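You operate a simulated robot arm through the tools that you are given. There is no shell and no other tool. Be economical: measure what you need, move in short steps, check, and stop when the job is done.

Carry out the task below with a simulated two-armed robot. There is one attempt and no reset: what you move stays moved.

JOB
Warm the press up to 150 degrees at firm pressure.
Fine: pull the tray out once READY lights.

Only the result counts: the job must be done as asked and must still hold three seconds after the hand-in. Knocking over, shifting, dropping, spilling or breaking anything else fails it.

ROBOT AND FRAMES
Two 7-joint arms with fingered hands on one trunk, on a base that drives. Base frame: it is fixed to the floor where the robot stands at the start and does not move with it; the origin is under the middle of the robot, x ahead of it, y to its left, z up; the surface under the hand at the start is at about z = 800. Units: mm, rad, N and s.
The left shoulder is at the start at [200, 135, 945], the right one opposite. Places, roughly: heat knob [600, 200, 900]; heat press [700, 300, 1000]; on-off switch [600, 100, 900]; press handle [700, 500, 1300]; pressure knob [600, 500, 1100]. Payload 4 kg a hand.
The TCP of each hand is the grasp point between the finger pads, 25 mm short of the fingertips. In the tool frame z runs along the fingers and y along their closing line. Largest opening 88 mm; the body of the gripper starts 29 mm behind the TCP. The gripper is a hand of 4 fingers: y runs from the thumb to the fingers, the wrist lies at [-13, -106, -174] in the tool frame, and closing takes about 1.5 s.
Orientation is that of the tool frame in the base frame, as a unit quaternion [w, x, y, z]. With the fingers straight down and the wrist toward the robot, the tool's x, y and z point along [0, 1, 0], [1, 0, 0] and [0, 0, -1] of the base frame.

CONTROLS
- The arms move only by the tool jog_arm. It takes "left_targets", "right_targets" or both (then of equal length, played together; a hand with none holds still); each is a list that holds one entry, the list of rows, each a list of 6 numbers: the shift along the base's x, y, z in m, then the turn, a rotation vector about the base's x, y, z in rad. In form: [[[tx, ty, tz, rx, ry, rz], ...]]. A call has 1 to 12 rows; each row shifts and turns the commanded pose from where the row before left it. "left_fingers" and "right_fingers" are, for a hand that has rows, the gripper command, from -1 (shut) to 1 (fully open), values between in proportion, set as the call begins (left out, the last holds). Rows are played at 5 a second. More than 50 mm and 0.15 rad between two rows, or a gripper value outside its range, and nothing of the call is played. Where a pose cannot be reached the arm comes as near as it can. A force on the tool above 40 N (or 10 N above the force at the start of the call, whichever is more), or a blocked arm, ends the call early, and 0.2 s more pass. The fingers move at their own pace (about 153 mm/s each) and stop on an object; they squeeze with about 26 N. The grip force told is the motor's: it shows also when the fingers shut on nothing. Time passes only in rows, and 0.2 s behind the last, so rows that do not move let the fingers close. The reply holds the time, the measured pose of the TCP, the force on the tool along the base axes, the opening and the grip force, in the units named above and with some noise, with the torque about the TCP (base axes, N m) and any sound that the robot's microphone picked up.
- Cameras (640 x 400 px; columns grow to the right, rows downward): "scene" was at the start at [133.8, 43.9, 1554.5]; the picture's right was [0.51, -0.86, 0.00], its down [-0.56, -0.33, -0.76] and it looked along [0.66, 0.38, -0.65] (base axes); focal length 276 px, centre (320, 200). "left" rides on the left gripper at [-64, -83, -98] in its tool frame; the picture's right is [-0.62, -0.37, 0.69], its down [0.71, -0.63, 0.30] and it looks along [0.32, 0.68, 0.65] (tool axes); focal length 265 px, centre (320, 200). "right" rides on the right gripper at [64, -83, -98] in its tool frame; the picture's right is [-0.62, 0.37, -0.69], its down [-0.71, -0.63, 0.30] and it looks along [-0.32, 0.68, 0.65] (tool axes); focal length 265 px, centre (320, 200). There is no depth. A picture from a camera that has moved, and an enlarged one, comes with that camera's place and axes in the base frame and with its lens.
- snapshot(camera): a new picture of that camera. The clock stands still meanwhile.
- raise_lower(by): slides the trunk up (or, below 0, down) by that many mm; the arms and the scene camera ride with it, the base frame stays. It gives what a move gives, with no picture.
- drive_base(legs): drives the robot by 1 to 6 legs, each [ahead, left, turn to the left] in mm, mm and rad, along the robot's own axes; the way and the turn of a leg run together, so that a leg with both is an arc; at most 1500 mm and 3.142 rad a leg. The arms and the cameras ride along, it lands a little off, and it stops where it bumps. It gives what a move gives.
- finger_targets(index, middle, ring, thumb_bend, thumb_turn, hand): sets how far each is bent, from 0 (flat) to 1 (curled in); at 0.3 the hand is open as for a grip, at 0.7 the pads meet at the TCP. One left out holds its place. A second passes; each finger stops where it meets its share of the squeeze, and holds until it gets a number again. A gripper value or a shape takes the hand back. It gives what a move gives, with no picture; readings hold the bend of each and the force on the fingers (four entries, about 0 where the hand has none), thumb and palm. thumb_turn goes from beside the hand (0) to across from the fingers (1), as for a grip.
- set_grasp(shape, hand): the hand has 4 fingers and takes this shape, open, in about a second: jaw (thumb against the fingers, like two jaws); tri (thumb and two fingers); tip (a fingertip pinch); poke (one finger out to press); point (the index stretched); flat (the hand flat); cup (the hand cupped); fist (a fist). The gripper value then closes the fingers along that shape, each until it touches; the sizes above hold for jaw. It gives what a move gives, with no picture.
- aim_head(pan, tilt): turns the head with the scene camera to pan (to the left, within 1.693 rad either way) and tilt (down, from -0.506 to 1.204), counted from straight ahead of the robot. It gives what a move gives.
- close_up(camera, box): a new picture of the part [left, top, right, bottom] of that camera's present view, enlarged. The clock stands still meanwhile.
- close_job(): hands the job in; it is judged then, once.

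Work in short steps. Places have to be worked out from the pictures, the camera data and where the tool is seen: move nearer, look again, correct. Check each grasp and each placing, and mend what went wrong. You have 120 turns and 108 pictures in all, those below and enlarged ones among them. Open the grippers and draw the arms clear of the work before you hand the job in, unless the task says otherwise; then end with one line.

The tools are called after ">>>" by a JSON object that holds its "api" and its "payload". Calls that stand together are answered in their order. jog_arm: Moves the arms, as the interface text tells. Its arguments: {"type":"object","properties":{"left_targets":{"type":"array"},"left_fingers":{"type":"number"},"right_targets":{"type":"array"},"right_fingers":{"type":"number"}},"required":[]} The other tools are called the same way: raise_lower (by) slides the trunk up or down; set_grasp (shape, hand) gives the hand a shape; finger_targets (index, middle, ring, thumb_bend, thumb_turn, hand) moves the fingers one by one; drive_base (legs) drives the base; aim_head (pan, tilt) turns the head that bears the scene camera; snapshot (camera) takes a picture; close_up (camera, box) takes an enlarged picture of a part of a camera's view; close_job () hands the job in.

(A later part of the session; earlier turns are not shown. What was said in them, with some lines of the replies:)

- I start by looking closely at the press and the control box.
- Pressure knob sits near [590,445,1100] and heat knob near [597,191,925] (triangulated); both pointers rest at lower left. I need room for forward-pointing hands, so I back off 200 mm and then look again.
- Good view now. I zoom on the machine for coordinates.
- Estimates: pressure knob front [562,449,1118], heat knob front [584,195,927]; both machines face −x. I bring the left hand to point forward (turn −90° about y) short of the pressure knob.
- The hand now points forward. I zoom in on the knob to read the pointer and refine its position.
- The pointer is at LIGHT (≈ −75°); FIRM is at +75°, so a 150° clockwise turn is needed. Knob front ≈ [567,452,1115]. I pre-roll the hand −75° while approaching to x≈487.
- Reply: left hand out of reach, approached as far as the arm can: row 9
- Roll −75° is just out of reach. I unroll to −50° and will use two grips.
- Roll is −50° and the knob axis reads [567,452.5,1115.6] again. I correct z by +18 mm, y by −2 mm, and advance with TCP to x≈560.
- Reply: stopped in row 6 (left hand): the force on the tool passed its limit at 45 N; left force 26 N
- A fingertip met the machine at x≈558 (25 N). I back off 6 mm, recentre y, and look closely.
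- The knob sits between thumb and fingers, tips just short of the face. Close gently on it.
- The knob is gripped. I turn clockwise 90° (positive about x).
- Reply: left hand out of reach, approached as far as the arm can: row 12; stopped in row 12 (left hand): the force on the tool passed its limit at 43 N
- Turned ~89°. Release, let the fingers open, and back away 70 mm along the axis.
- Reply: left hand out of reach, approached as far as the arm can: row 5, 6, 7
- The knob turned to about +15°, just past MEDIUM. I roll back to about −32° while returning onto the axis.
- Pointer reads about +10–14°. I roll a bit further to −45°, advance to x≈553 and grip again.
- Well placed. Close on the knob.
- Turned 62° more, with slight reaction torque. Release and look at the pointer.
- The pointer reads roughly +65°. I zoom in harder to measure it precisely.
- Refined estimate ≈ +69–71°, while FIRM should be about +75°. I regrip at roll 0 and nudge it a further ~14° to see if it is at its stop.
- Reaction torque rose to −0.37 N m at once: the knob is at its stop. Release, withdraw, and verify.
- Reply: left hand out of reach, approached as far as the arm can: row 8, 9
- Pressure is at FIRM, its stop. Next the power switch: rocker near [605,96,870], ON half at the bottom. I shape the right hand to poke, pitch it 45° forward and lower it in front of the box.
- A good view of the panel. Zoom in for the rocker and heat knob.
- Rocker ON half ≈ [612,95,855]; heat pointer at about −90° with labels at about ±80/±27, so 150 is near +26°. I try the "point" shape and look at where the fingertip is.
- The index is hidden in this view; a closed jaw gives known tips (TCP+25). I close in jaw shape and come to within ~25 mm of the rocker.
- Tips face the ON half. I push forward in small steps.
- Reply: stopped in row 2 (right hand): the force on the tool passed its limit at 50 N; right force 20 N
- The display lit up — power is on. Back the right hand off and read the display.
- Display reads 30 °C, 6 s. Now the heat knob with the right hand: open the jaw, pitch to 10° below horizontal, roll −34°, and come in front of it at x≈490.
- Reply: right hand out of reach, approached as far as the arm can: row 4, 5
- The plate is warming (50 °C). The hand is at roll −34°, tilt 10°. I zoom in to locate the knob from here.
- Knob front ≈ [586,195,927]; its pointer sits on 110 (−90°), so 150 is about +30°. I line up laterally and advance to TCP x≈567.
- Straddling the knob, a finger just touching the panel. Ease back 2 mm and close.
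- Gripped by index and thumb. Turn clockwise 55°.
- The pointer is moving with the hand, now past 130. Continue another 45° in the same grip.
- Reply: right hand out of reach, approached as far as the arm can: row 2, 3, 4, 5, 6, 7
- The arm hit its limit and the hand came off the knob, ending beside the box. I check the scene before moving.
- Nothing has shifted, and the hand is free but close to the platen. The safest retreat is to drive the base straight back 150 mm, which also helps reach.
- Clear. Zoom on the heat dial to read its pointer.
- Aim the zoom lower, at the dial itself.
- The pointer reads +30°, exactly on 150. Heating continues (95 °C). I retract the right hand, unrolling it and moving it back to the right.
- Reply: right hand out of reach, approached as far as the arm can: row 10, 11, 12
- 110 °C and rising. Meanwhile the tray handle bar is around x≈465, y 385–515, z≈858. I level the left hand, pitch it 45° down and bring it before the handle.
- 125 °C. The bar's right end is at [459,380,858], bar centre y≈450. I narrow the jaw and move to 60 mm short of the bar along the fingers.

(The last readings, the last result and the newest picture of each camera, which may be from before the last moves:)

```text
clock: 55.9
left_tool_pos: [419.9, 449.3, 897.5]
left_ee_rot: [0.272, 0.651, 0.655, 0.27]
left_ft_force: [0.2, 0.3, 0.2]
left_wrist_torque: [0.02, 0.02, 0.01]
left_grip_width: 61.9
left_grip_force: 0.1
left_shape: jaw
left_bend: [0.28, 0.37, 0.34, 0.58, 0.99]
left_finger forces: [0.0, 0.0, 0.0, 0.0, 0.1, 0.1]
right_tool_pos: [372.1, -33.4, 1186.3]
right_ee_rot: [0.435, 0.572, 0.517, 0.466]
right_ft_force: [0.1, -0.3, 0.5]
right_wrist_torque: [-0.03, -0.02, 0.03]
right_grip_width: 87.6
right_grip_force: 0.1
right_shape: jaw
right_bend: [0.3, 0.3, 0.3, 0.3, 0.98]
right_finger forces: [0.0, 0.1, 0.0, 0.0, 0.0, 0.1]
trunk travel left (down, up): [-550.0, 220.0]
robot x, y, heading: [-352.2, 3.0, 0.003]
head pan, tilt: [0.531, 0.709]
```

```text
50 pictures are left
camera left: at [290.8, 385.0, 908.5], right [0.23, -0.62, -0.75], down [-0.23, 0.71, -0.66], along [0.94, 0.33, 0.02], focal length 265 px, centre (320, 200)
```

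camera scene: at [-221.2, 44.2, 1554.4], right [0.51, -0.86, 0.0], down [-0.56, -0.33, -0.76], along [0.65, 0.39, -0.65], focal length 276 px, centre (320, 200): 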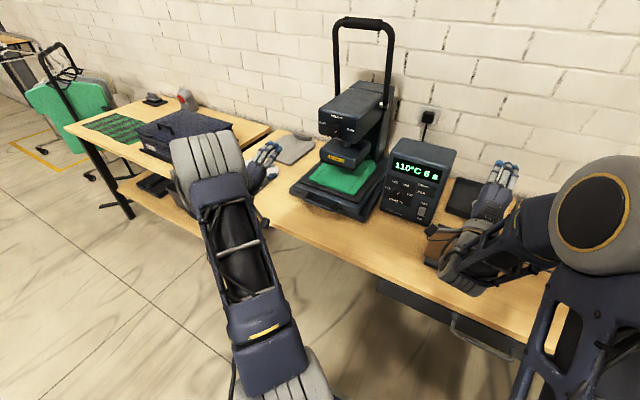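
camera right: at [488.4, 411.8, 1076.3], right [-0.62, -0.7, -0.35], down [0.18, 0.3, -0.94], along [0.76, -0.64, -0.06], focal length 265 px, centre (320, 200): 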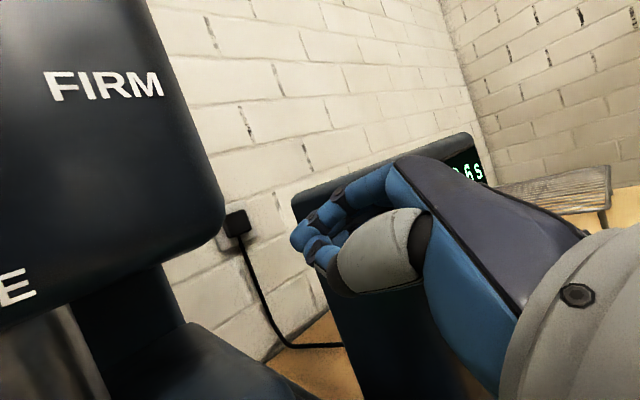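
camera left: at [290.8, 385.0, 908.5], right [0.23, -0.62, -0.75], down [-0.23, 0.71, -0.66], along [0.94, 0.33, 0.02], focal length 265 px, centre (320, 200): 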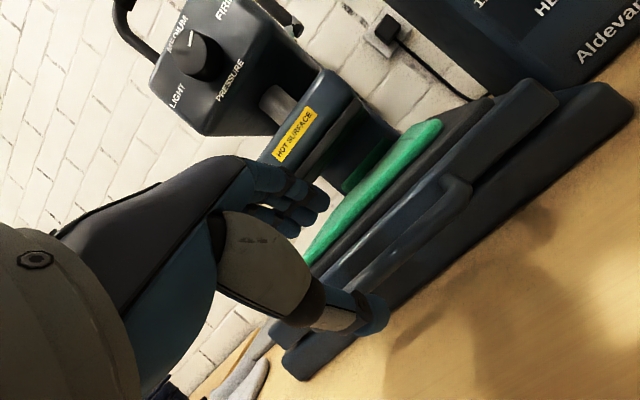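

Bar confirmed at z≈853. Advance along the finger direction onto the bar.

>>> {"api": "jog_arm", "payload": {"left_targets": [[[0.01, 0, -0.01, 0, 0, 0], [0.01, 0, -0.011, 0, 0, 0], [0.009, 0, -0.011, 0, 0, 0], [0.006, 0, -0.008, 0, 0, 0], [0, 0, 0, 0, 0, 0]]]}}

>>> {"api": "snapshot", "payload": {"camera": "left"}}

>>> {"api": "close_up", "payload": {"camera": "scene", "box": [270, 70, 470, 260]}}

```text
clock: 57.1
left_tool_pos: [454.4, 447.6, 860.0]
left_ee_rot: [0.273, 0.651, 0.655, 0.27]
left_ft_force: [0.5, -0.4, -0.2]
left_wrist_torque: [0.01, -0.04, 0.02]
left_grip_width: 62.0
left_grip_force: 0.1
left_shape: jaw
left_bend: [0.28, 0.37, 0.34, 0.58, 0.99]
left_finger forces: [0.0, 0.0, 0.0, 0.0, 0.1, 0.0]
right_tool_pos: [372.5, -34.4, 1186.1]
right_ee_rot: [0.435, 0.571, 0.517, 0.466]
right_ft_force: [0.5, -0.9, 0.8]
right_wrist_torque: [0.0, 0.0, -0.01]
right_grip_width: 87.7
right_grip_force: 0.0
right_shape: jaw
right_bend: [0.3, 0.3, 0.3, 0.3, 0.98]
right_finger forces: [0.0, 0.1, 0.0, 0.0, 0.1, 0.1]
trunk travel left (down, up): [-550.0, 220.0]
robot x, y, heading: [-357.7, 0.9, 0.002]
head pan, tilt: [0.531, 0.709]
```

```text
49 pictures are left
camera left: at [326.2, 383.5, 870.6], right [0.23, -0.62, -0.75], down [-0.23, 0.71, -0.66], along [0.94, 0.33, 0.02], focal length 265 px, centre (320, 200)
```

left: 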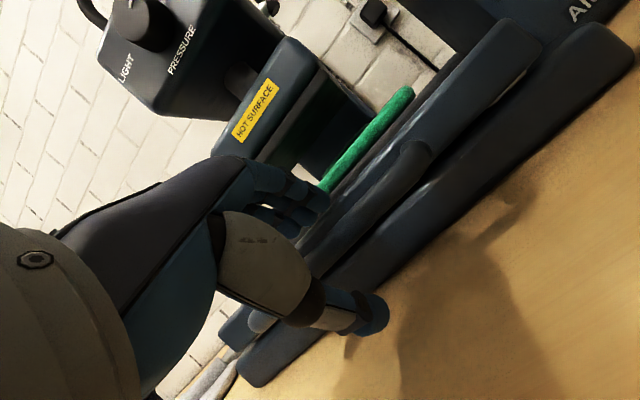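

```text
2.11 times, centred on (370, 165) of scene
camera zoom: at [-221.4, 44.0, 1554.5], right [0.51, -0.86, 0.0], down [-0.56, -0.33, -0.76], along [0.65, 0.39, -0.65], focal length 580 px, centre (215, 274)
```

zoom: 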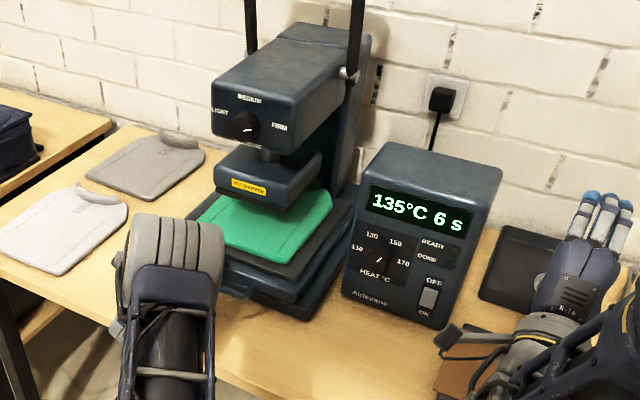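

The bar lies between fingers and thumb; temperature 135 °C. Close on the bar without pulling yet.

>>> {"api": "jog_arm", "payload": {"left_targets": [[[0, 0, 0, 0, 0, 0], [0, 0, 0, 0, 0, 0], [0, 0, 0, 0, 0, 0], [0, 0, 0, 0, 0, 0], [0, 0, 0, 0, 0, 0], [0, 0, 0, 0, 0, 0], [0, 0, 0, 0, 0, 0], [0, 0, 0, 0, 0, 0]]], "left_fingers": -1}}

>>> {"api": "snapshot", "payload": {"camera": "left"}}

>>> {"api": "close_up", "payload": {"camera": "scene", "box": [270, 70, 470, 260]}}

```text
clock: 58.9
left_tool_pos: [454.1, 447.7, 860.8]
left_ee_rot: [0.272, 0.651, 0.655, 0.27]
left_ft_force: [-5.4, -0.3, -0.7]
left_wrist_torque: [0.01, -0.86, -0.05]
left_grip_width: 33.5
left_grip_force: 26.4
left_shape: jaw
left_bend: [0.29, 0.39, 0.41, 0.74, 1.0]
left_finger forces: [16.3, 7.8, 0.0, 0.0, 25.7, 0.1]
right_tool_pos: [372.4, -35.7, 1186.5]
right_ee_rot: [0.435, 0.571, 0.517, 0.466]
right_ft_force: [-0.8, 0.8, 1.3]
right_wrist_torque: [-0.01, -0.01, -0.01]
right_grip_width: 87.5
right_grip_force: 0.0
right_shape: jaw
right_bend: [0.3, 0.3, 0.3, 0.3, 0.98]
right_finger forces: [0.0, 0.1, 0.1, 0.0, 0.0, 0.0]
trunk travel left (down, up): [-550.0, 220.0]
robot x, y, heading: [-351.1, 2.6, 0.002]
head pan, tilt: [0.531, 0.709]
```

```text
47 pictures are left
camera left: at [325.9, 383.6, 870.7], right [0.23, -0.62, -0.75], down [-0.23, 0.71, -0.66], along [0.94, 0.33, 0.02], focal length 265 px, centre (320, 200)
```

left: 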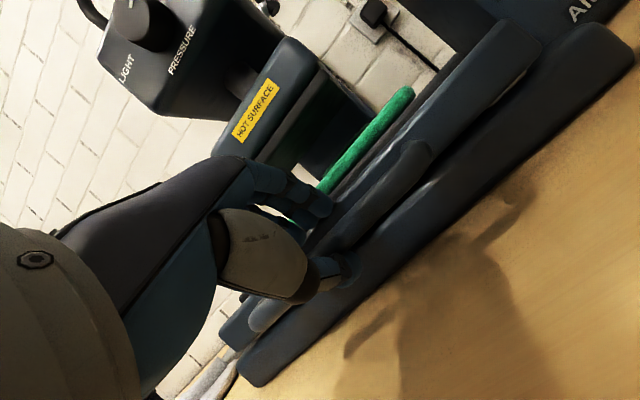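

```text
2.11 times, centred on (370, 165) of scene
camera zoom: at [-221.5, 44.0, 1554.5], right [0.51, -0.86, 0.0], down [-0.56, -0.33, -0.76], along [0.65, 0.39, -0.65], focal length 580 px, centre (215, 274)
```

zoom: 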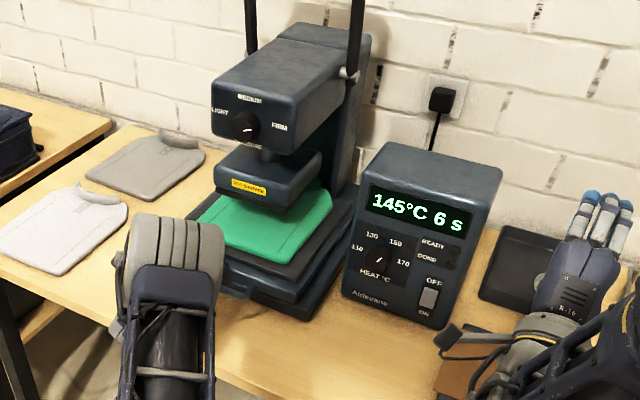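

The bar is held; 145 °C. Wait for READY.

>>> {"api": "jog_arm", "payload": {"left_targets": [[[0, 0, 0, 0, 0, 0], [0, 0, 0, 0, 0, 0], [0, 0, 0, 0, 0, 0], [0, 0, 0, 0, 0, 0], [0, 0, 0, 0, 0, 0], [0, 0, 0, 0, 0, 0], [0, 0, 0, 0, 0, 0], [0, 0, 0, 0, 0, 0], [0, 0, 0, 0, 0, 0], [0, 0, 0, 0, 0, 0], [0, 0, 0, 0, 0, 0], [0, 0, 0, 0, 0, 0]]]}}

>>> {"api": "close_up", "payload": {"camera": "scene", "box": [370, 130, 450, 230]}}

```text
clock: 61.5
left_tool_pos: [454.2, 447.0, 858.8]
left_ee_rot: [0.272, 0.651, 0.655, 0.271]
left_ft_force: [-5.0, 0.2, -1.1]
left_wrist_torque: [0.02, -0.82, -0.04]
left_grip_width: 33.6
left_grip_force: 25.9
left_shape: jaw
left_bend: [0.29, 0.39, 0.41, 0.74, 1.0]
left_finger forces: [16.4, 7.5, 0.0, 0.0, 26.0, 0.0]
right_tool_pos: [372.4, -33.8, 1185.7]
right_ee_rot: [0.435, 0.571, 0.517, 0.466]
right_ft_force: [-0.2, 0.8, 1.2]
right_wrist_torque: [-0.01, 0.03, -0.02]
right_grip_width: 87.3
right_grip_force: 0.2
right_shape: jaw
right_bend: [0.3, 0.3, 0.3, 0.3, 0.98]
right_finger forces: [0.1, 0.0, 0.0, 0.0, 0.0, 0.0]
trunk travel left (down, up): [-550.0, 220.0]
robot x, y, heading: [-355.0, 2.0, 0.004]
head pan, tilt: [0.531, 0.709]
```

```text
4.00 times, centred on (410, 180) of scene
camera zoom: at [-221.5, 44.0, 1554.5], right [0.51, -0.86, 0.0], down [-0.56, -0.33, -0.76], along [0.65, 0.39, -0.65], focal length 1102 px, centre (-40, 280)
```

zoom: 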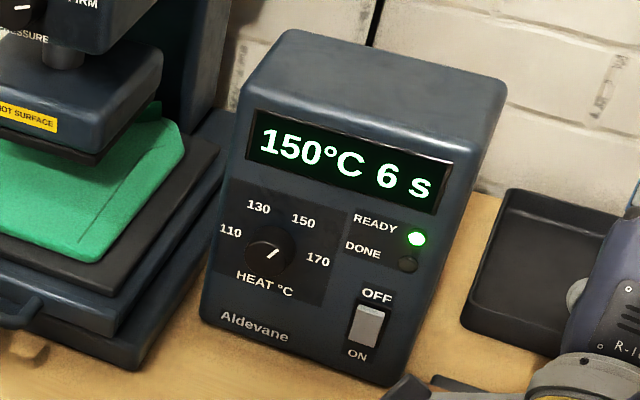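

READY is lit at 150 °C. Pull the tray toward the robot, first 80 mm.

>>> {"api": "jog_arm", "payload": {"left_targets": [[[-0.01, 0, 0, 0, 0, 0], [-0.015, 0, 0, 0, 0, 0], [-0.015, 0, 0, 0, 0, 0], [-0.02, 0, 0, 0, 0, 0], [-0.02, 0, 0, 0, 0, 0]]]}}

>>> {"api": "snapshot", "payload": {"camera": "scene"}}

>>> {"api": "snapshot", "payload": {"camera": "left"}}

```text
clock: 62.7
left_tool_pos: [375.4, 446.4, 857.6]
left_ee_rot: [0.271, 0.651, 0.656, 0.269]
left_ft_force: [-1.0, 3.5, -18.7]
left_wrist_torque: [0.13, -0.27, 0.06]
left_grip_width: 26.7
left_grip_force: 25.7
left_shape: jaw
left_bend: [0.76, 0.36, 0.41, 0.75, 1.0]
left_finger forces: [0.0, 8.9, 0.0, 0.1, 27.1, 0.1]
right_tool_pos: [373.1, -32.9, 1185.5]
right_ee_rot: [0.435, 0.571, 0.517, 0.466]
right_ft_force: [-0.2, -0.2, 0.0]
right_wrist_torque: [0.0, -0.01, 0.0]
right_grip_width: 87.5
right_grip_force: 0.1
right_shape: jaw
right_bend: [0.3, 0.3, 0.3, 0.3, 0.98]
right_finger forces: [0.0, 0.1, 0.0, 0.0, 0.0, 0.0]
trunk travel left (down, up): [-550.0, 220.0]
robot x, y, heading: [-357.4, 3.0, 0.005]
head pan, tilt: [0.531, 0.709]
```

```text
44 pictures are left
camera scene: at [-220.8, 44.4, 1554.3], right [0.51, -0.86, 0.0], down [-0.56, -0.33, -0.76], along [0.65, 0.39, -0.65], focal length 276 px, centre (320, 200)
```

scene: 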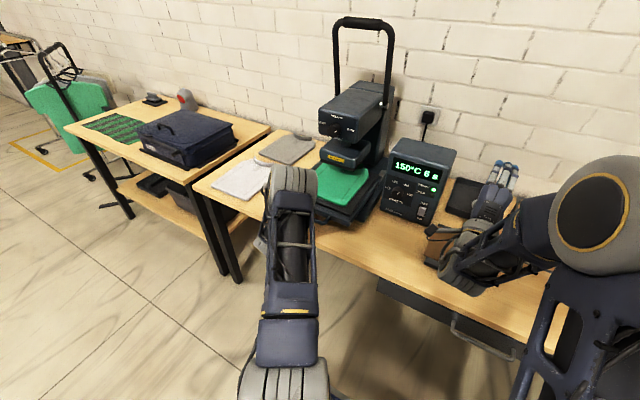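

```text
43 pictures are left
camera left: at [246.5, 382.5, 869.1], right [0.23, -0.62, -0.75], down [-0.23, 0.71, -0.66], along [0.94, 0.33, 0.02], focal length 265 px, centre (320, 200)
```

left: 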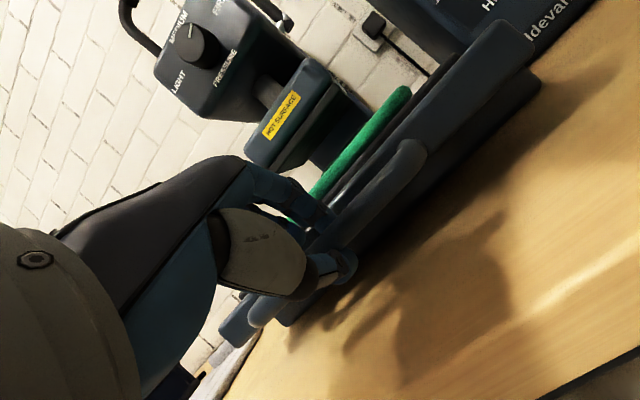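

The tray slid out about 80 mm with the cloth on it. Look closely, then continue.

>>> {"api": "jog_arm", "payload": {"left_targets": [[[-0.012, 0, 0, 0, 0, 0], [-0.012, 0, 0, 0, 0, 0], [-0.012, 0, 0, 0, 0, 0], [-0.012, 0, 0, 0, 0, 0]]]}}

>>> {"api": "close_up", "payload": {"camera": "scene", "box": [260, 70, 460, 260]}}

>>> {"api": "snapshot", "payload": {"camera": "left"}}

```text
clock: 63.7
left_tool_pos: [326.2, 447.3, 858.4]
left_ee_rot: [0.271, 0.652, 0.656, 0.267]
left_ft_force: [-1.4, 2.1, -28.3]
left_wrist_torque: [0.01, 0.12, -0.03]
left_grip_width: 21.4
left_grip_force: 25.9
left_shape: jaw
left_bend: [0.76, 0.47, 0.41, 0.75, 1.0]
left_finger forces: [0.0, 0.1, 0.0, 0.1, 27.4, 0.0]
right_tool_pos: [374.1, -34.7, 1184.4]
right_ee_rot: [0.435, 0.571, 0.517, 0.466]
right_ft_force: [-0.4, -0.3, 0.1]
right_wrist_torque: [0.01, -0.01, -0.01]
right_grip_width: 87.3
right_grip_force: 0.1
right_shape: jaw
right_bend: [0.3, 0.3, 0.3, 0.3, 0.98]
right_finger forces: [0.0, 0.1, 0.0, 0.0, 0.0, 0.0]
trunk travel left (down, up): [-550.0, 220.0]
robot x, y, heading: [-351.3, 0.5, 0.003]
head pan, tilt: [0.531, 0.709]
```

```text
2.11 times, centred on (360, 165) of scene
camera zoom: at [-220.5, 44.5, 1554.3], right [0.51, -0.86, 0.0], down [-0.56, -0.33, -0.76], along [0.65, 0.39, -0.65], focal length 580 px, centre (236, 274)
```

zoom: 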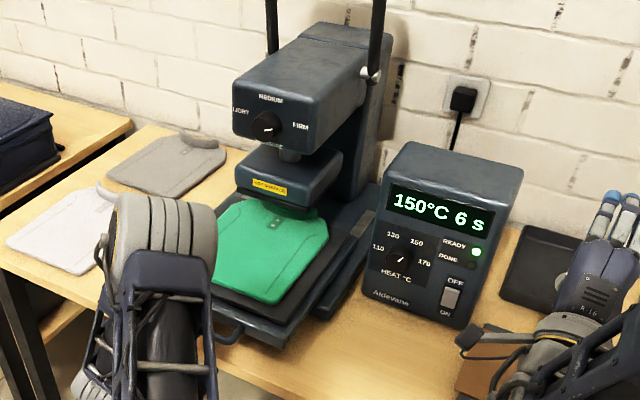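

```text
41 pictures are left
camera left: at [196.7, 382.9, 869.7], right [0.23, -0.62, -0.75], down [-0.24, 0.71, -0.66], along [0.94, 0.33, 0.01], focal length 265 px, centre (320, 200)
```

left: 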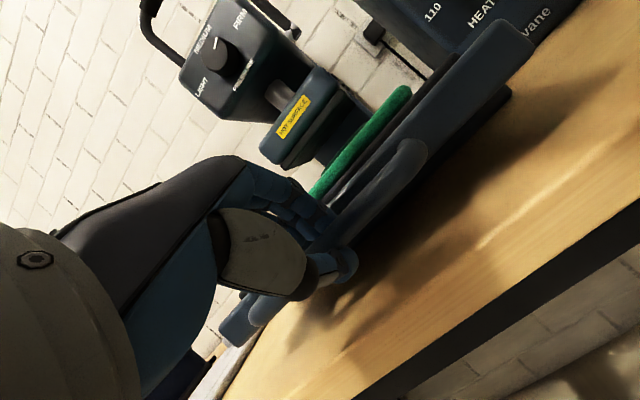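

The tray is out ~130 mm with READY still lit; no sliding resistance yet. I relax the upward load slightly and pull further, watching for a stop.

>>> {"api": "jog_arm", "payload": {"left_targets": [[[-0.01, 0, -0.002, 0, 0, 0], [-0.01, 0, -0.001, 0, 0, 0], [-0.01, 0, 0, 0, 0, 0], [-0.01, 0, 0, 0, 0, 0]]]}}

>>> {"api": "close_up", "payload": {"camera": "scene", "box": [260, 70, 460, 260]}}

```text
clock: 64.7
left_tool_pos: [284.6, 447.3, 857.0]
left_ee_rot: [0.27, 0.652, 0.656, 0.268]
left_ft_force: [-0.4, 2.3, -26.2]
left_wrist_torque: [-0.02, 0.11, 0.06]
left_grip_width: 21.0
left_grip_force: 26.2
left_shape: jaw
left_bend: [0.76, 0.47, 0.41, 0.75, 1.0]
left_finger forces: [0.0, 0.0, 0.0, 0.0, 25.7, 0.1]
right_tool_pos: [373.4, -33.5, 1186.2]
right_ee_rot: [0.436, 0.571, 0.517, 0.466]
right_ft_force: [0.8, -0.9, -0.7]
right_wrist_torque: [-0.01, 0.01, 0.0]
right_grip_width: 87.6
right_grip_force: 0.1
right_shape: jaw
right_bend: [0.3, 0.3, 0.3, 0.3, 0.98]
right_finger forces: [0.0, 0.1, 0.1, 0.1, 0.0, 0.0]
trunk travel left (down, up): [-550.0, 220.0]
robot x, y, heading: [-355.5, 3.1, 0.003]
head pan, tilt: [0.531, 0.709]
```

```text
2.11 times, centred on (360, 165) of scene
camera zoom: at [-220.6, 44.5, 1554.3], right [0.51, -0.86, 0.0], down [-0.56, -0.33, -0.76], along [0.65, 0.39, -0.65], focal length 580 px, centre (236, 274)
```

zoom: 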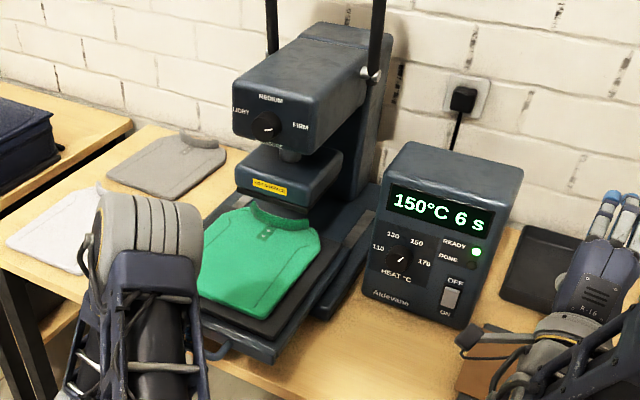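

170 mm out, still sliding freely on the rails. Continue 40 mm cautiously.

>>> {"api": "jog_arm", "payload": {"left_targets": [[[-0.01, 0, 0, 0, 0, 0], [-0.01, 0, 0, 0, 0, 0], [-0.01, 0, 0, 0, 0, 0], [-0.01, 0, 0, 0, 0, 0]]]}}

>>> {"api": "close_up", "payload": {"camera": "scene", "box": [260, 70, 460, 260]}}

>>> {"api": "snapshot", "payload": {"camera": "left"}}

```text
clock: 65.7
left_tool_pos: [246.1, 446.1, 855.5]
left_ee_rot: [0.271, 0.651, 0.656, 0.269]
left_ft_force: [-0.1, 1.7, -21.7]
left_wrist_torque: [0.03, 0.11, -0.02]
left_grip_width: 20.8
left_grip_force: 26.1
left_shape: jaw
left_bend: [0.76, 0.47, 0.41, 0.76, 1.0]
left_finger forces: [0.0, 0.0, 0.1, 0.0, 20.8, 0.1]
right_tool_pos: [372.8, -33.9, 1185.2]
right_ee_rot: [0.435, 0.571, 0.517, 0.466]
right_ft_force: [0.0, 0.1, 0.1]
right_wrist_torque: [0.02, 0.0, 0.01]
right_grip_width: 87.4
right_grip_force: 0.1
right_shape: jaw
right_bend: [0.3, 0.3, 0.3, 0.3, 0.98]
right_finger forces: [0.0, 0.0, 0.0, 0.0, 0.1, 0.0]
trunk travel left (down, up): [-550.0, 220.0]
robot x, y, heading: [-355.4, 0.3, 0.007]
head pan, tilt: [0.531, 0.709]
```

```text
2.11 times, centred on (360, 165) of scene
camera zoom: at [-220.8, 44.4, 1554.4], right [0.51, -0.86, 0.0], down [-0.56, -0.33, -0.76], along [0.65, 0.39, -0.65], focal length 580 px, centre (236, 274)
```

zoom: 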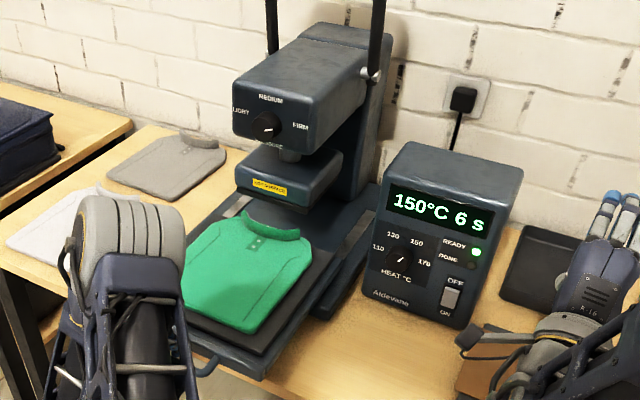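

```text
38 pictures are left
camera left: at [117.1, 383.1, 866.2], right [0.23, -0.62, -0.75], down [-0.23, 0.71, -0.66], along [0.94, 0.33, 0.02], focal length 265 px, centre (320, 200)
```

left: 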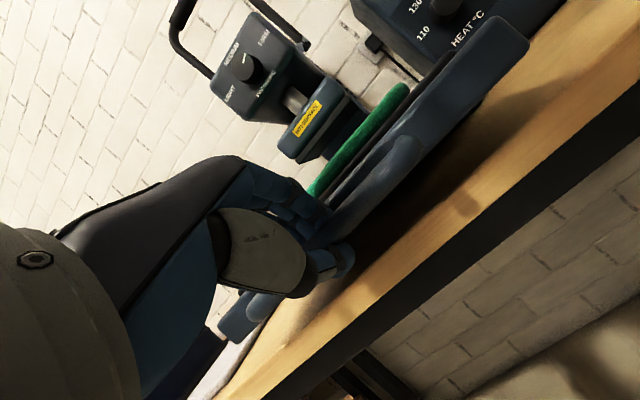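

The tray is 210 mm out and clear of the platen. The tool shows −21 N in z; before releasing I test whether the tray is carried by its rails by lowering the hand 6 mm.

>>> {"api": "jog_arm", "payload": {"left_targets": [[[0, 0, -0.003, 0, 0, 0], [0, 0, -0.003, 0, 0, 0], [0, 0, 0, 0, 0, 0]]]}}

>>> {"api": "close_up", "payload": {"camera": "scene", "box": [260, 70, 460, 260]}}

```text
clock: 66.5
left_tool_pos: [247.7, 446.6, 850.6]
left_ee_rot: [0.272, 0.651, 0.655, 0.27]
left_ft_force: [-1.9, 0.4, -15.3]
left_wrist_torque: [0.03, 0.11, 0.03]
left_grip_width: 21.1
left_grip_force: 26.0
left_shape: jaw
left_bend: [0.76, 0.47, 0.41, 0.79, 1.0]
left_finger forces: [0.1, 0.0, 0.0, 0.0, 14.9, 0.0]
right_tool_pos: [373.9, -34.2, 1185.9]
right_ee_rot: [0.435, 0.572, 0.517, 0.466]
right_ft_force: [-0.1, 0.1, 0.1]
right_wrist_torque: [-0.04, -0.02, 0.02]
right_grip_width: 87.8
right_grip_force: 0.2
right_shape: jaw
right_bend: [0.3, 0.3, 0.3, 0.3, 0.98]
right_finger forces: [0.1, 0.0, 0.1, 0.0, 0.1, 0.1]
trunk travel left (down, up): [-550.0, 220.0]
robot x, y, heading: [-351.6, 0.3, 0.0]
head pan, tilt: [0.531, 0.709]
```

```text
2.11 times, centred on (360, 165) of scene
camera zoom: at [-221.1, 44.3, 1554.5], right [0.51, -0.86, 0.0], down [-0.56, -0.33, -0.76], along [0.65, 0.39, -0.65], focal length 580 px, centre (236, 274)
```

zoom: 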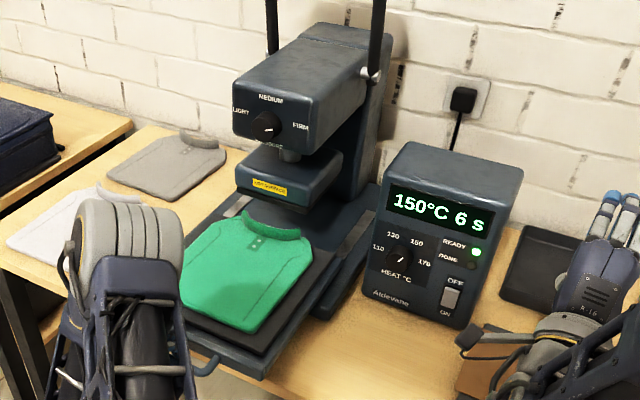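

The load drops while the tray stays level: it is railed. Pull on until a stop is felt.

>>> {"api": "jog_arm", "payload": {"left_targets": [[[-0.01, 0, 0, 0, 0, 0], [-0.01, 0, 0, 0, 0, 0], [-0.01, 0, 0, 0, 0, 0], [-0.01, 0, 0, 0, 0, 0], [-0.01, 0, 0, 0, 0, 0]]]}}

>>> {"api": "close_up", "payload": {"camera": "scene", "box": [260, 70, 460, 260]}}

>>> {"api": "snapshot", "payload": {"camera": "left"}}

```text
clock: 67.7
left_tool_pos: [195.9, 448.0, 851.1]
left_ee_rot: [0.272, 0.651, 0.655, 0.269]
left_ft_force: [0.2, 1.0, -18.5]
left_wrist_torque: [0.01, 0.13, 0.0]
left_grip_width: 20.6
left_grip_force: 26.1
left_shape: jaw
left_bend: [0.76, 0.47, 0.41, 0.79, 1.0]
left_finger forces: [0.3, 0.0, 0.0, 0.0, 17.9, 0.0]
right_tool_pos: [373.3, -33.8, 1185.7]
right_ee_rot: [0.435, 0.571, 0.517, 0.466]
right_ft_force: [0.2, -0.6, 0.7]
right_wrist_torque: [0.0, 0.0, -0.01]
right_grip_width: 87.6
right_grip_force: 0.0
right_shape: jaw
right_bend: [0.3, 0.3, 0.3, 0.3, 0.98]
right_finger forces: [0.0, 0.0, 0.0, 0.1, 0.0, 0.0]
trunk travel left (down, up): [-550.0, 220.0]
robot x, y, heading: [-354.9, 2.7, 0.007]
head pan, tilt: [0.531, 0.709]
```

```text
2.11 times, centred on (360, 165) of scene
camera zoom: at [-220.9, 44.3, 1554.4], right [0.51, -0.86, 0.0], down [-0.56, -0.33, -0.76], along [0.65, 0.39, -0.65], focal length 580 px, centre (236, 274)
```

zoom: 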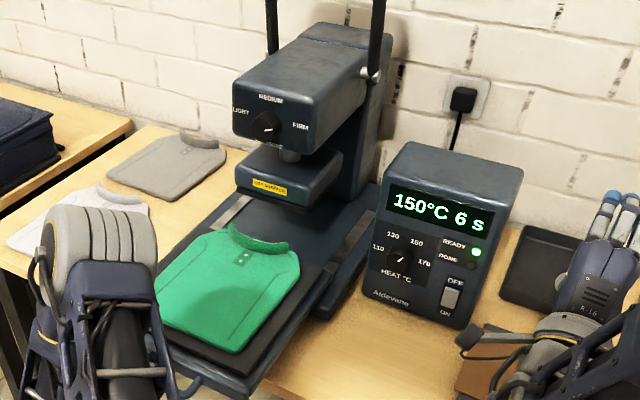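

```text
35 pictures are left
camera left: at [66.9, 383.4, 862.1], right [0.23, -0.62, -0.75], down [-0.23, 0.71, -0.66], along [0.94, 0.33, 0.02], focal length 265 px, centre (320, 200)
```

left: 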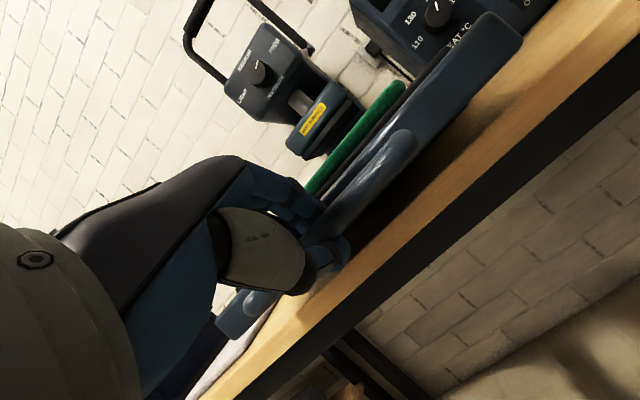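

260 mm out with the cloth wholly clear of the platen; the back of the tray still overlaps the base by ~70 mm. One last 20 mm to feel for a stop.

>>> {"api": "jog_arm", "payload": {"left_targets": [[[-0.007, 0, 0, 0, 0, 0], [-0.007, 0, 0, 0, 0, 0], [-0.006, 0, 0, 0, 0, 0]]]}}

>>> {"api": "close_up", "payload": {"camera": "scene", "box": [260, 70, 460, 260]}}

```text
clock: 68.5
left_tool_pos: [175.5, 447.4, 851.4]
left_ee_rot: [0.272, 0.651, 0.655, 0.269]
left_ft_force: [0.0, 2.4, -20.0]
left_wrist_torque: [0.02, 0.13, 0.01]
left_grip_width: 21.2
left_grip_force: 26.3
left_shape: jaw
left_bend: [0.76, 0.47, 0.41, 0.79, 1.0]
left_finger forces: [0.4, 0.1, 0.1, 0.1, 19.0, 0.1]
right_tool_pos: [371.9, -34.9, 1186.1]
right_ee_rot: [0.435, 0.571, 0.517, 0.466]
right_ft_force: [0.7, -0.6, 0.7]
right_wrist_torque: [0.01, 0.06, 0.01]
right_grip_width: 87.6
right_grip_force: 0.0
right_shape: jaw
right_bend: [0.3, 0.3, 0.3, 0.3, 0.98]
right_finger forces: [0.0, 0.1, 0.1, 0.0, 0.1, 0.1]
trunk travel left (down, up): [-550.0, 220.0]
robot x, y, heading: [-354.0, -3.1, -0.002]
head pan, tilt: [0.531, 0.709]
```

```text
2.11 times, centred on (360, 165) of scene
camera zoom: at [-220.9, 44.4, 1554.4], right [0.51, -0.86, 0.0], down [-0.56, -0.33, -0.76], along [0.65, 0.39, -0.65], focal length 580 px, centre (236, 274)
```

zoom: 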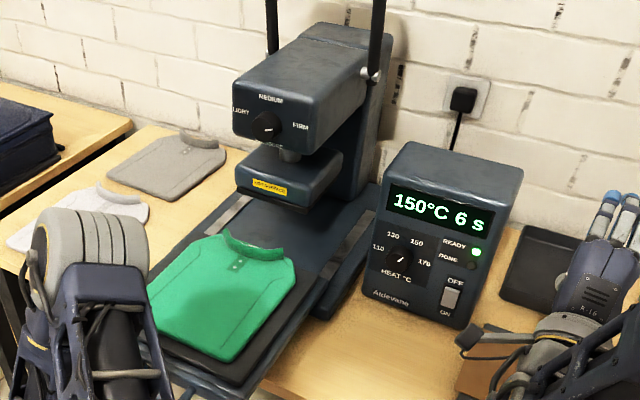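

No stop but the tray is fully out, stable on its rails, READY lit. Release gently to the same opening used to approach and look.

>>> {"api": "jog_arm", "payload": {"left_targets": [[[0, 0, 0, 0, 0, 0], [0, 0, 0, 0, 0, 0], [0, 0, 0, 0, 0, 0], [0, 0, 0, 0, 0, 0], [0, 0, 0, 0, 0, 0]]], "left_fingers": 0.4}}

>>> {"api": "snapshot", "payload": {"camera": "left"}}

```text
clock: 69.7
left_tool_pos: [175.0, 447.6, 851.2]
left_ee_rot: [0.273, 0.651, 0.655, 0.27]
left_ft_force: [-1.3, -0.1, 0.5]
left_wrist_torque: [0.01, 0.0, 0.0]
left_grip_width: 61.0
left_grip_force: 0.1
left_shape: jaw
left_bend: [0.28, 0.37, 0.34, 0.58, 0.99]
left_finger forces: [0.9, 0.1, 0.1, 0.0, 0.0, 0.0]
right_tool_pos: [372.0, -33.6, 1185.1]
right_ee_rot: [0.435, 0.57, 0.517, 0.467]
right_ft_force: [-0.6, 0.3, -0.6]
right_wrist_torque: [-0.02, 0.01, 0.0]
right_grip_width: 87.6
right_grip_force: 0.2
right_shape: jaw
right_bend: [0.3, 0.3, 0.3, 0.3, 0.98]
right_finger forces: [0.1, 0.1, 0.0, 0.1, 0.0, 0.0]
trunk travel left (down, up): [-550.0, 220.0]
robot x, y, heading: [-356.9, 0.5, 0.009]
head pan, tilt: [0.531, 0.709]
```

```text
33 pictures are left
camera left: at [46.2, 382.7, 862.7], right [0.23, -0.62, -0.75], down [-0.23, 0.71, -0.66], along [0.94, 0.33, 0.02], focal length 265 px, centre (320, 200)
```

left: 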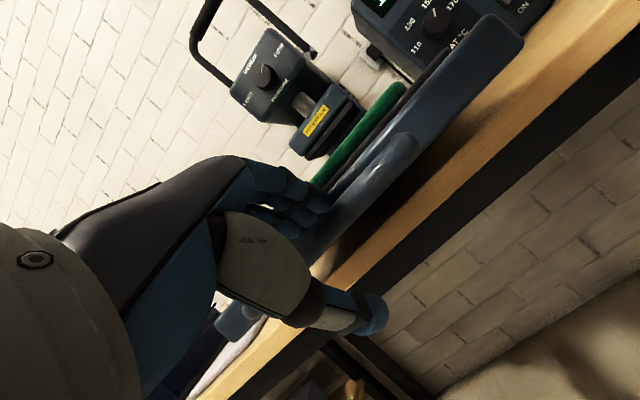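

The tray stayed level on release. A finger grazes the bar top, so I lift 6 mm and withdraw along the finger direction.

>>> {"api": "jog_arm", "payload": {"left_targets": [[[0, 0, 0.006, 0, 0, 0], [-0.008, 0, 0.01, 0, 0, 0], [-0.01, 0, 0.011, 0, 0, 0], [-0.01, 0, 0.012, 0, 0, 0], [-0.012, 0, 0.015, 0, 0, 0], [-0.012, 0, 0.02, 0, 0, 0], [0, 0, 0.03, 0, 0, 0], [0, 0, 0.03, 0, 0, 0]]]}}

>>> {"api": "snapshot", "payload": {"camera": "left"}}

>>> {"api": "snapshot", "payload": {"camera": "scene"}}

```text
clock: 71.5
left_tool_pos: [124.3, 446.1, 985.5]
left_ee_rot: [0.272, 0.652, 0.655, 0.269]
left_ft_force: [0.7, -1.3, -1.1]
left_wrist_torque: [0.0, -0.02, -0.01]
left_grip_width: 61.3
left_grip_force: 0.1
left_shape: jaw
left_bend: [0.28, 0.37, 0.34, 0.58, 0.99]
left_finger forces: [0.0, 0.1, 0.0, 0.0, 0.0, 0.1]
right_tool_pos: [372.9, -34.0, 1185.1]
right_ee_rot: [0.435, 0.571, 0.517, 0.466]
right_ft_force: [-0.7, -0.3, -0.3]
right_wrist_torque: [0.02, 0.01, -0.02]
right_grip_width: 87.6
right_grip_force: 0.1
right_shape: jaw
right_bend: [0.3, 0.3, 0.3, 0.3, 0.98]
right_finger forces: [0.0, 0.1, 0.0, 0.0, 0.1, 0.1]
trunk travel left (down, up): [-550.0, 220.0]
robot x, y, heading: [-353.2, 0.0, -0.001]
head pan, tilt: [0.531, 0.709]
```

```text
32 pictures are left
camera left: at [-4.1, 382.4, 996.0], right [0.23, -0.62, -0.75], down [-0.23, 0.71, -0.67], along [0.94, 0.33, 0.02], focal length 265 px, centre (320, 200)
```

left: 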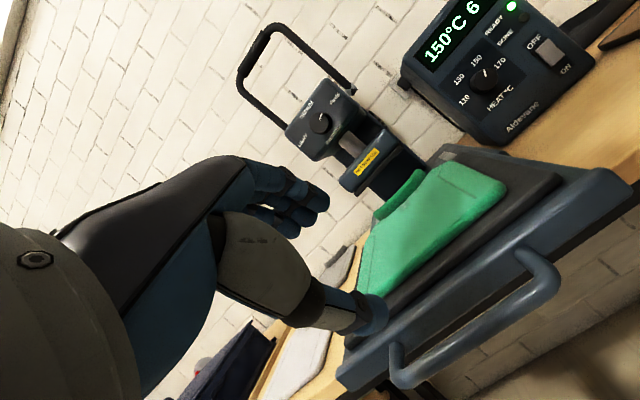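

```text
31 pictures are left
camera scene: at [-221.2, 44.2, 1554.4], right [0.51, -0.86, 0.0], down [-0.56, -0.33, -0.76], along [0.65, 0.39, -0.65], focal length 276 px, centre (320, 200)
```

scene: 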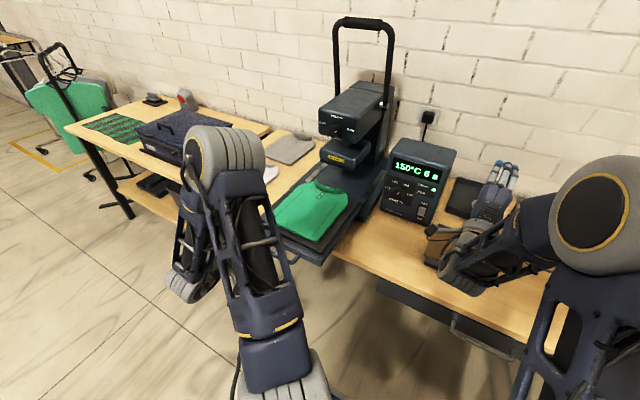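

The tray stands out, level, READY lit at 150 °C. I open the left hand fully, lift it clear, and make a last check.

>>> {"api": "jog_arm", "payload": {"left_targets": [[[0, 0, 0.03, 0, 0, 0], [0, 0, 0.03, 0, 0, 0], [0, 0, 0.03, 0, 0, 0], [0, 0, 0, 0, 0, 0], [0, 0, 0, 0, 0, 0]]], "left_fingers": 1}}

>>> {"api": "close_up", "payload": {"camera": "scene", "box": [270, 80, 460, 270]}}

```text
clock: 72.7
left_tool_pos: [124.6, 447.1, 1074.6]
left_ee_rot: [0.272, 0.651, 0.655, 0.271]
left_ft_force: [0.5, -0.5, 0.0]
left_wrist_torque: [0.0, 0.03, -0.04]
left_grip_width: 87.9
left_grip_force: 0.0
left_shape: jaw
left_bend: [0.3, 0.3, 0.3, 0.3, 0.98]
left_finger forces: [0.1, 0.1, 0.1, 0.1, 0.1, 0.1]
right_tool_pos: [371.5, -33.7, 1185.2]
right_ee_rot: [0.435, 0.571, 0.517, 0.466]
right_ft_force: [-0.2, -0.2, 0.3]
right_wrist_torque: [0.01, 0.01, 0.03]
right_grip_width: 87.8
right_grip_force: 0.0
right_shape: jaw
right_bend: [0.3, 0.3, 0.3, 0.3, 0.98]
right_finger forces: [0.0, 0.1, 0.1, 0.0, 0.0, 0.0]
trunk travel left (down, up): [-550.0, 220.0]
robot x, y, heading: [-352.3, -3.2, 0.007]
head pan, tilt: [0.531, 0.709]
```

```text
2.11 times, centred on (365, 175) of scene
camera zoom: at [-221.4, 44.0, 1554.5], right [0.51, -0.86, 0.0], down [-0.56, -0.33, -0.76], along [0.65, 0.39, -0.65], focal length 580 px, centre (225, 253)
```

zoom: 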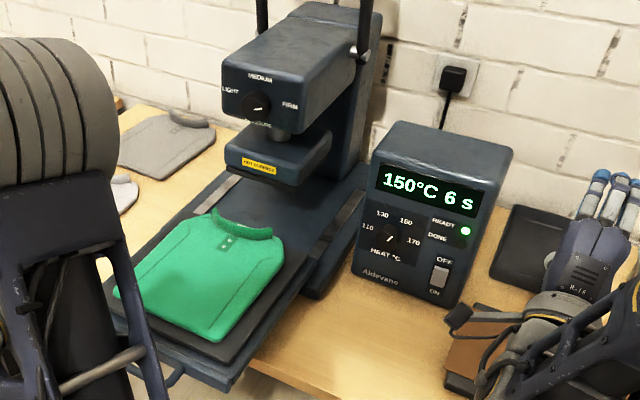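

Everything holds: 150 °C, READY lit, pressure at FIRM, tray out, arms clear. I hand in.

>>> {"api": "close_job", "payload": {}}

```text
The job is handed in.
```

The press is at 150 °C on FIRM with READY lit, and the tray is pulled out about 280 mm with the cloth still on it; the job is handed in. I stopped there because the tray was clear of the platen, though I never felt an end stop.
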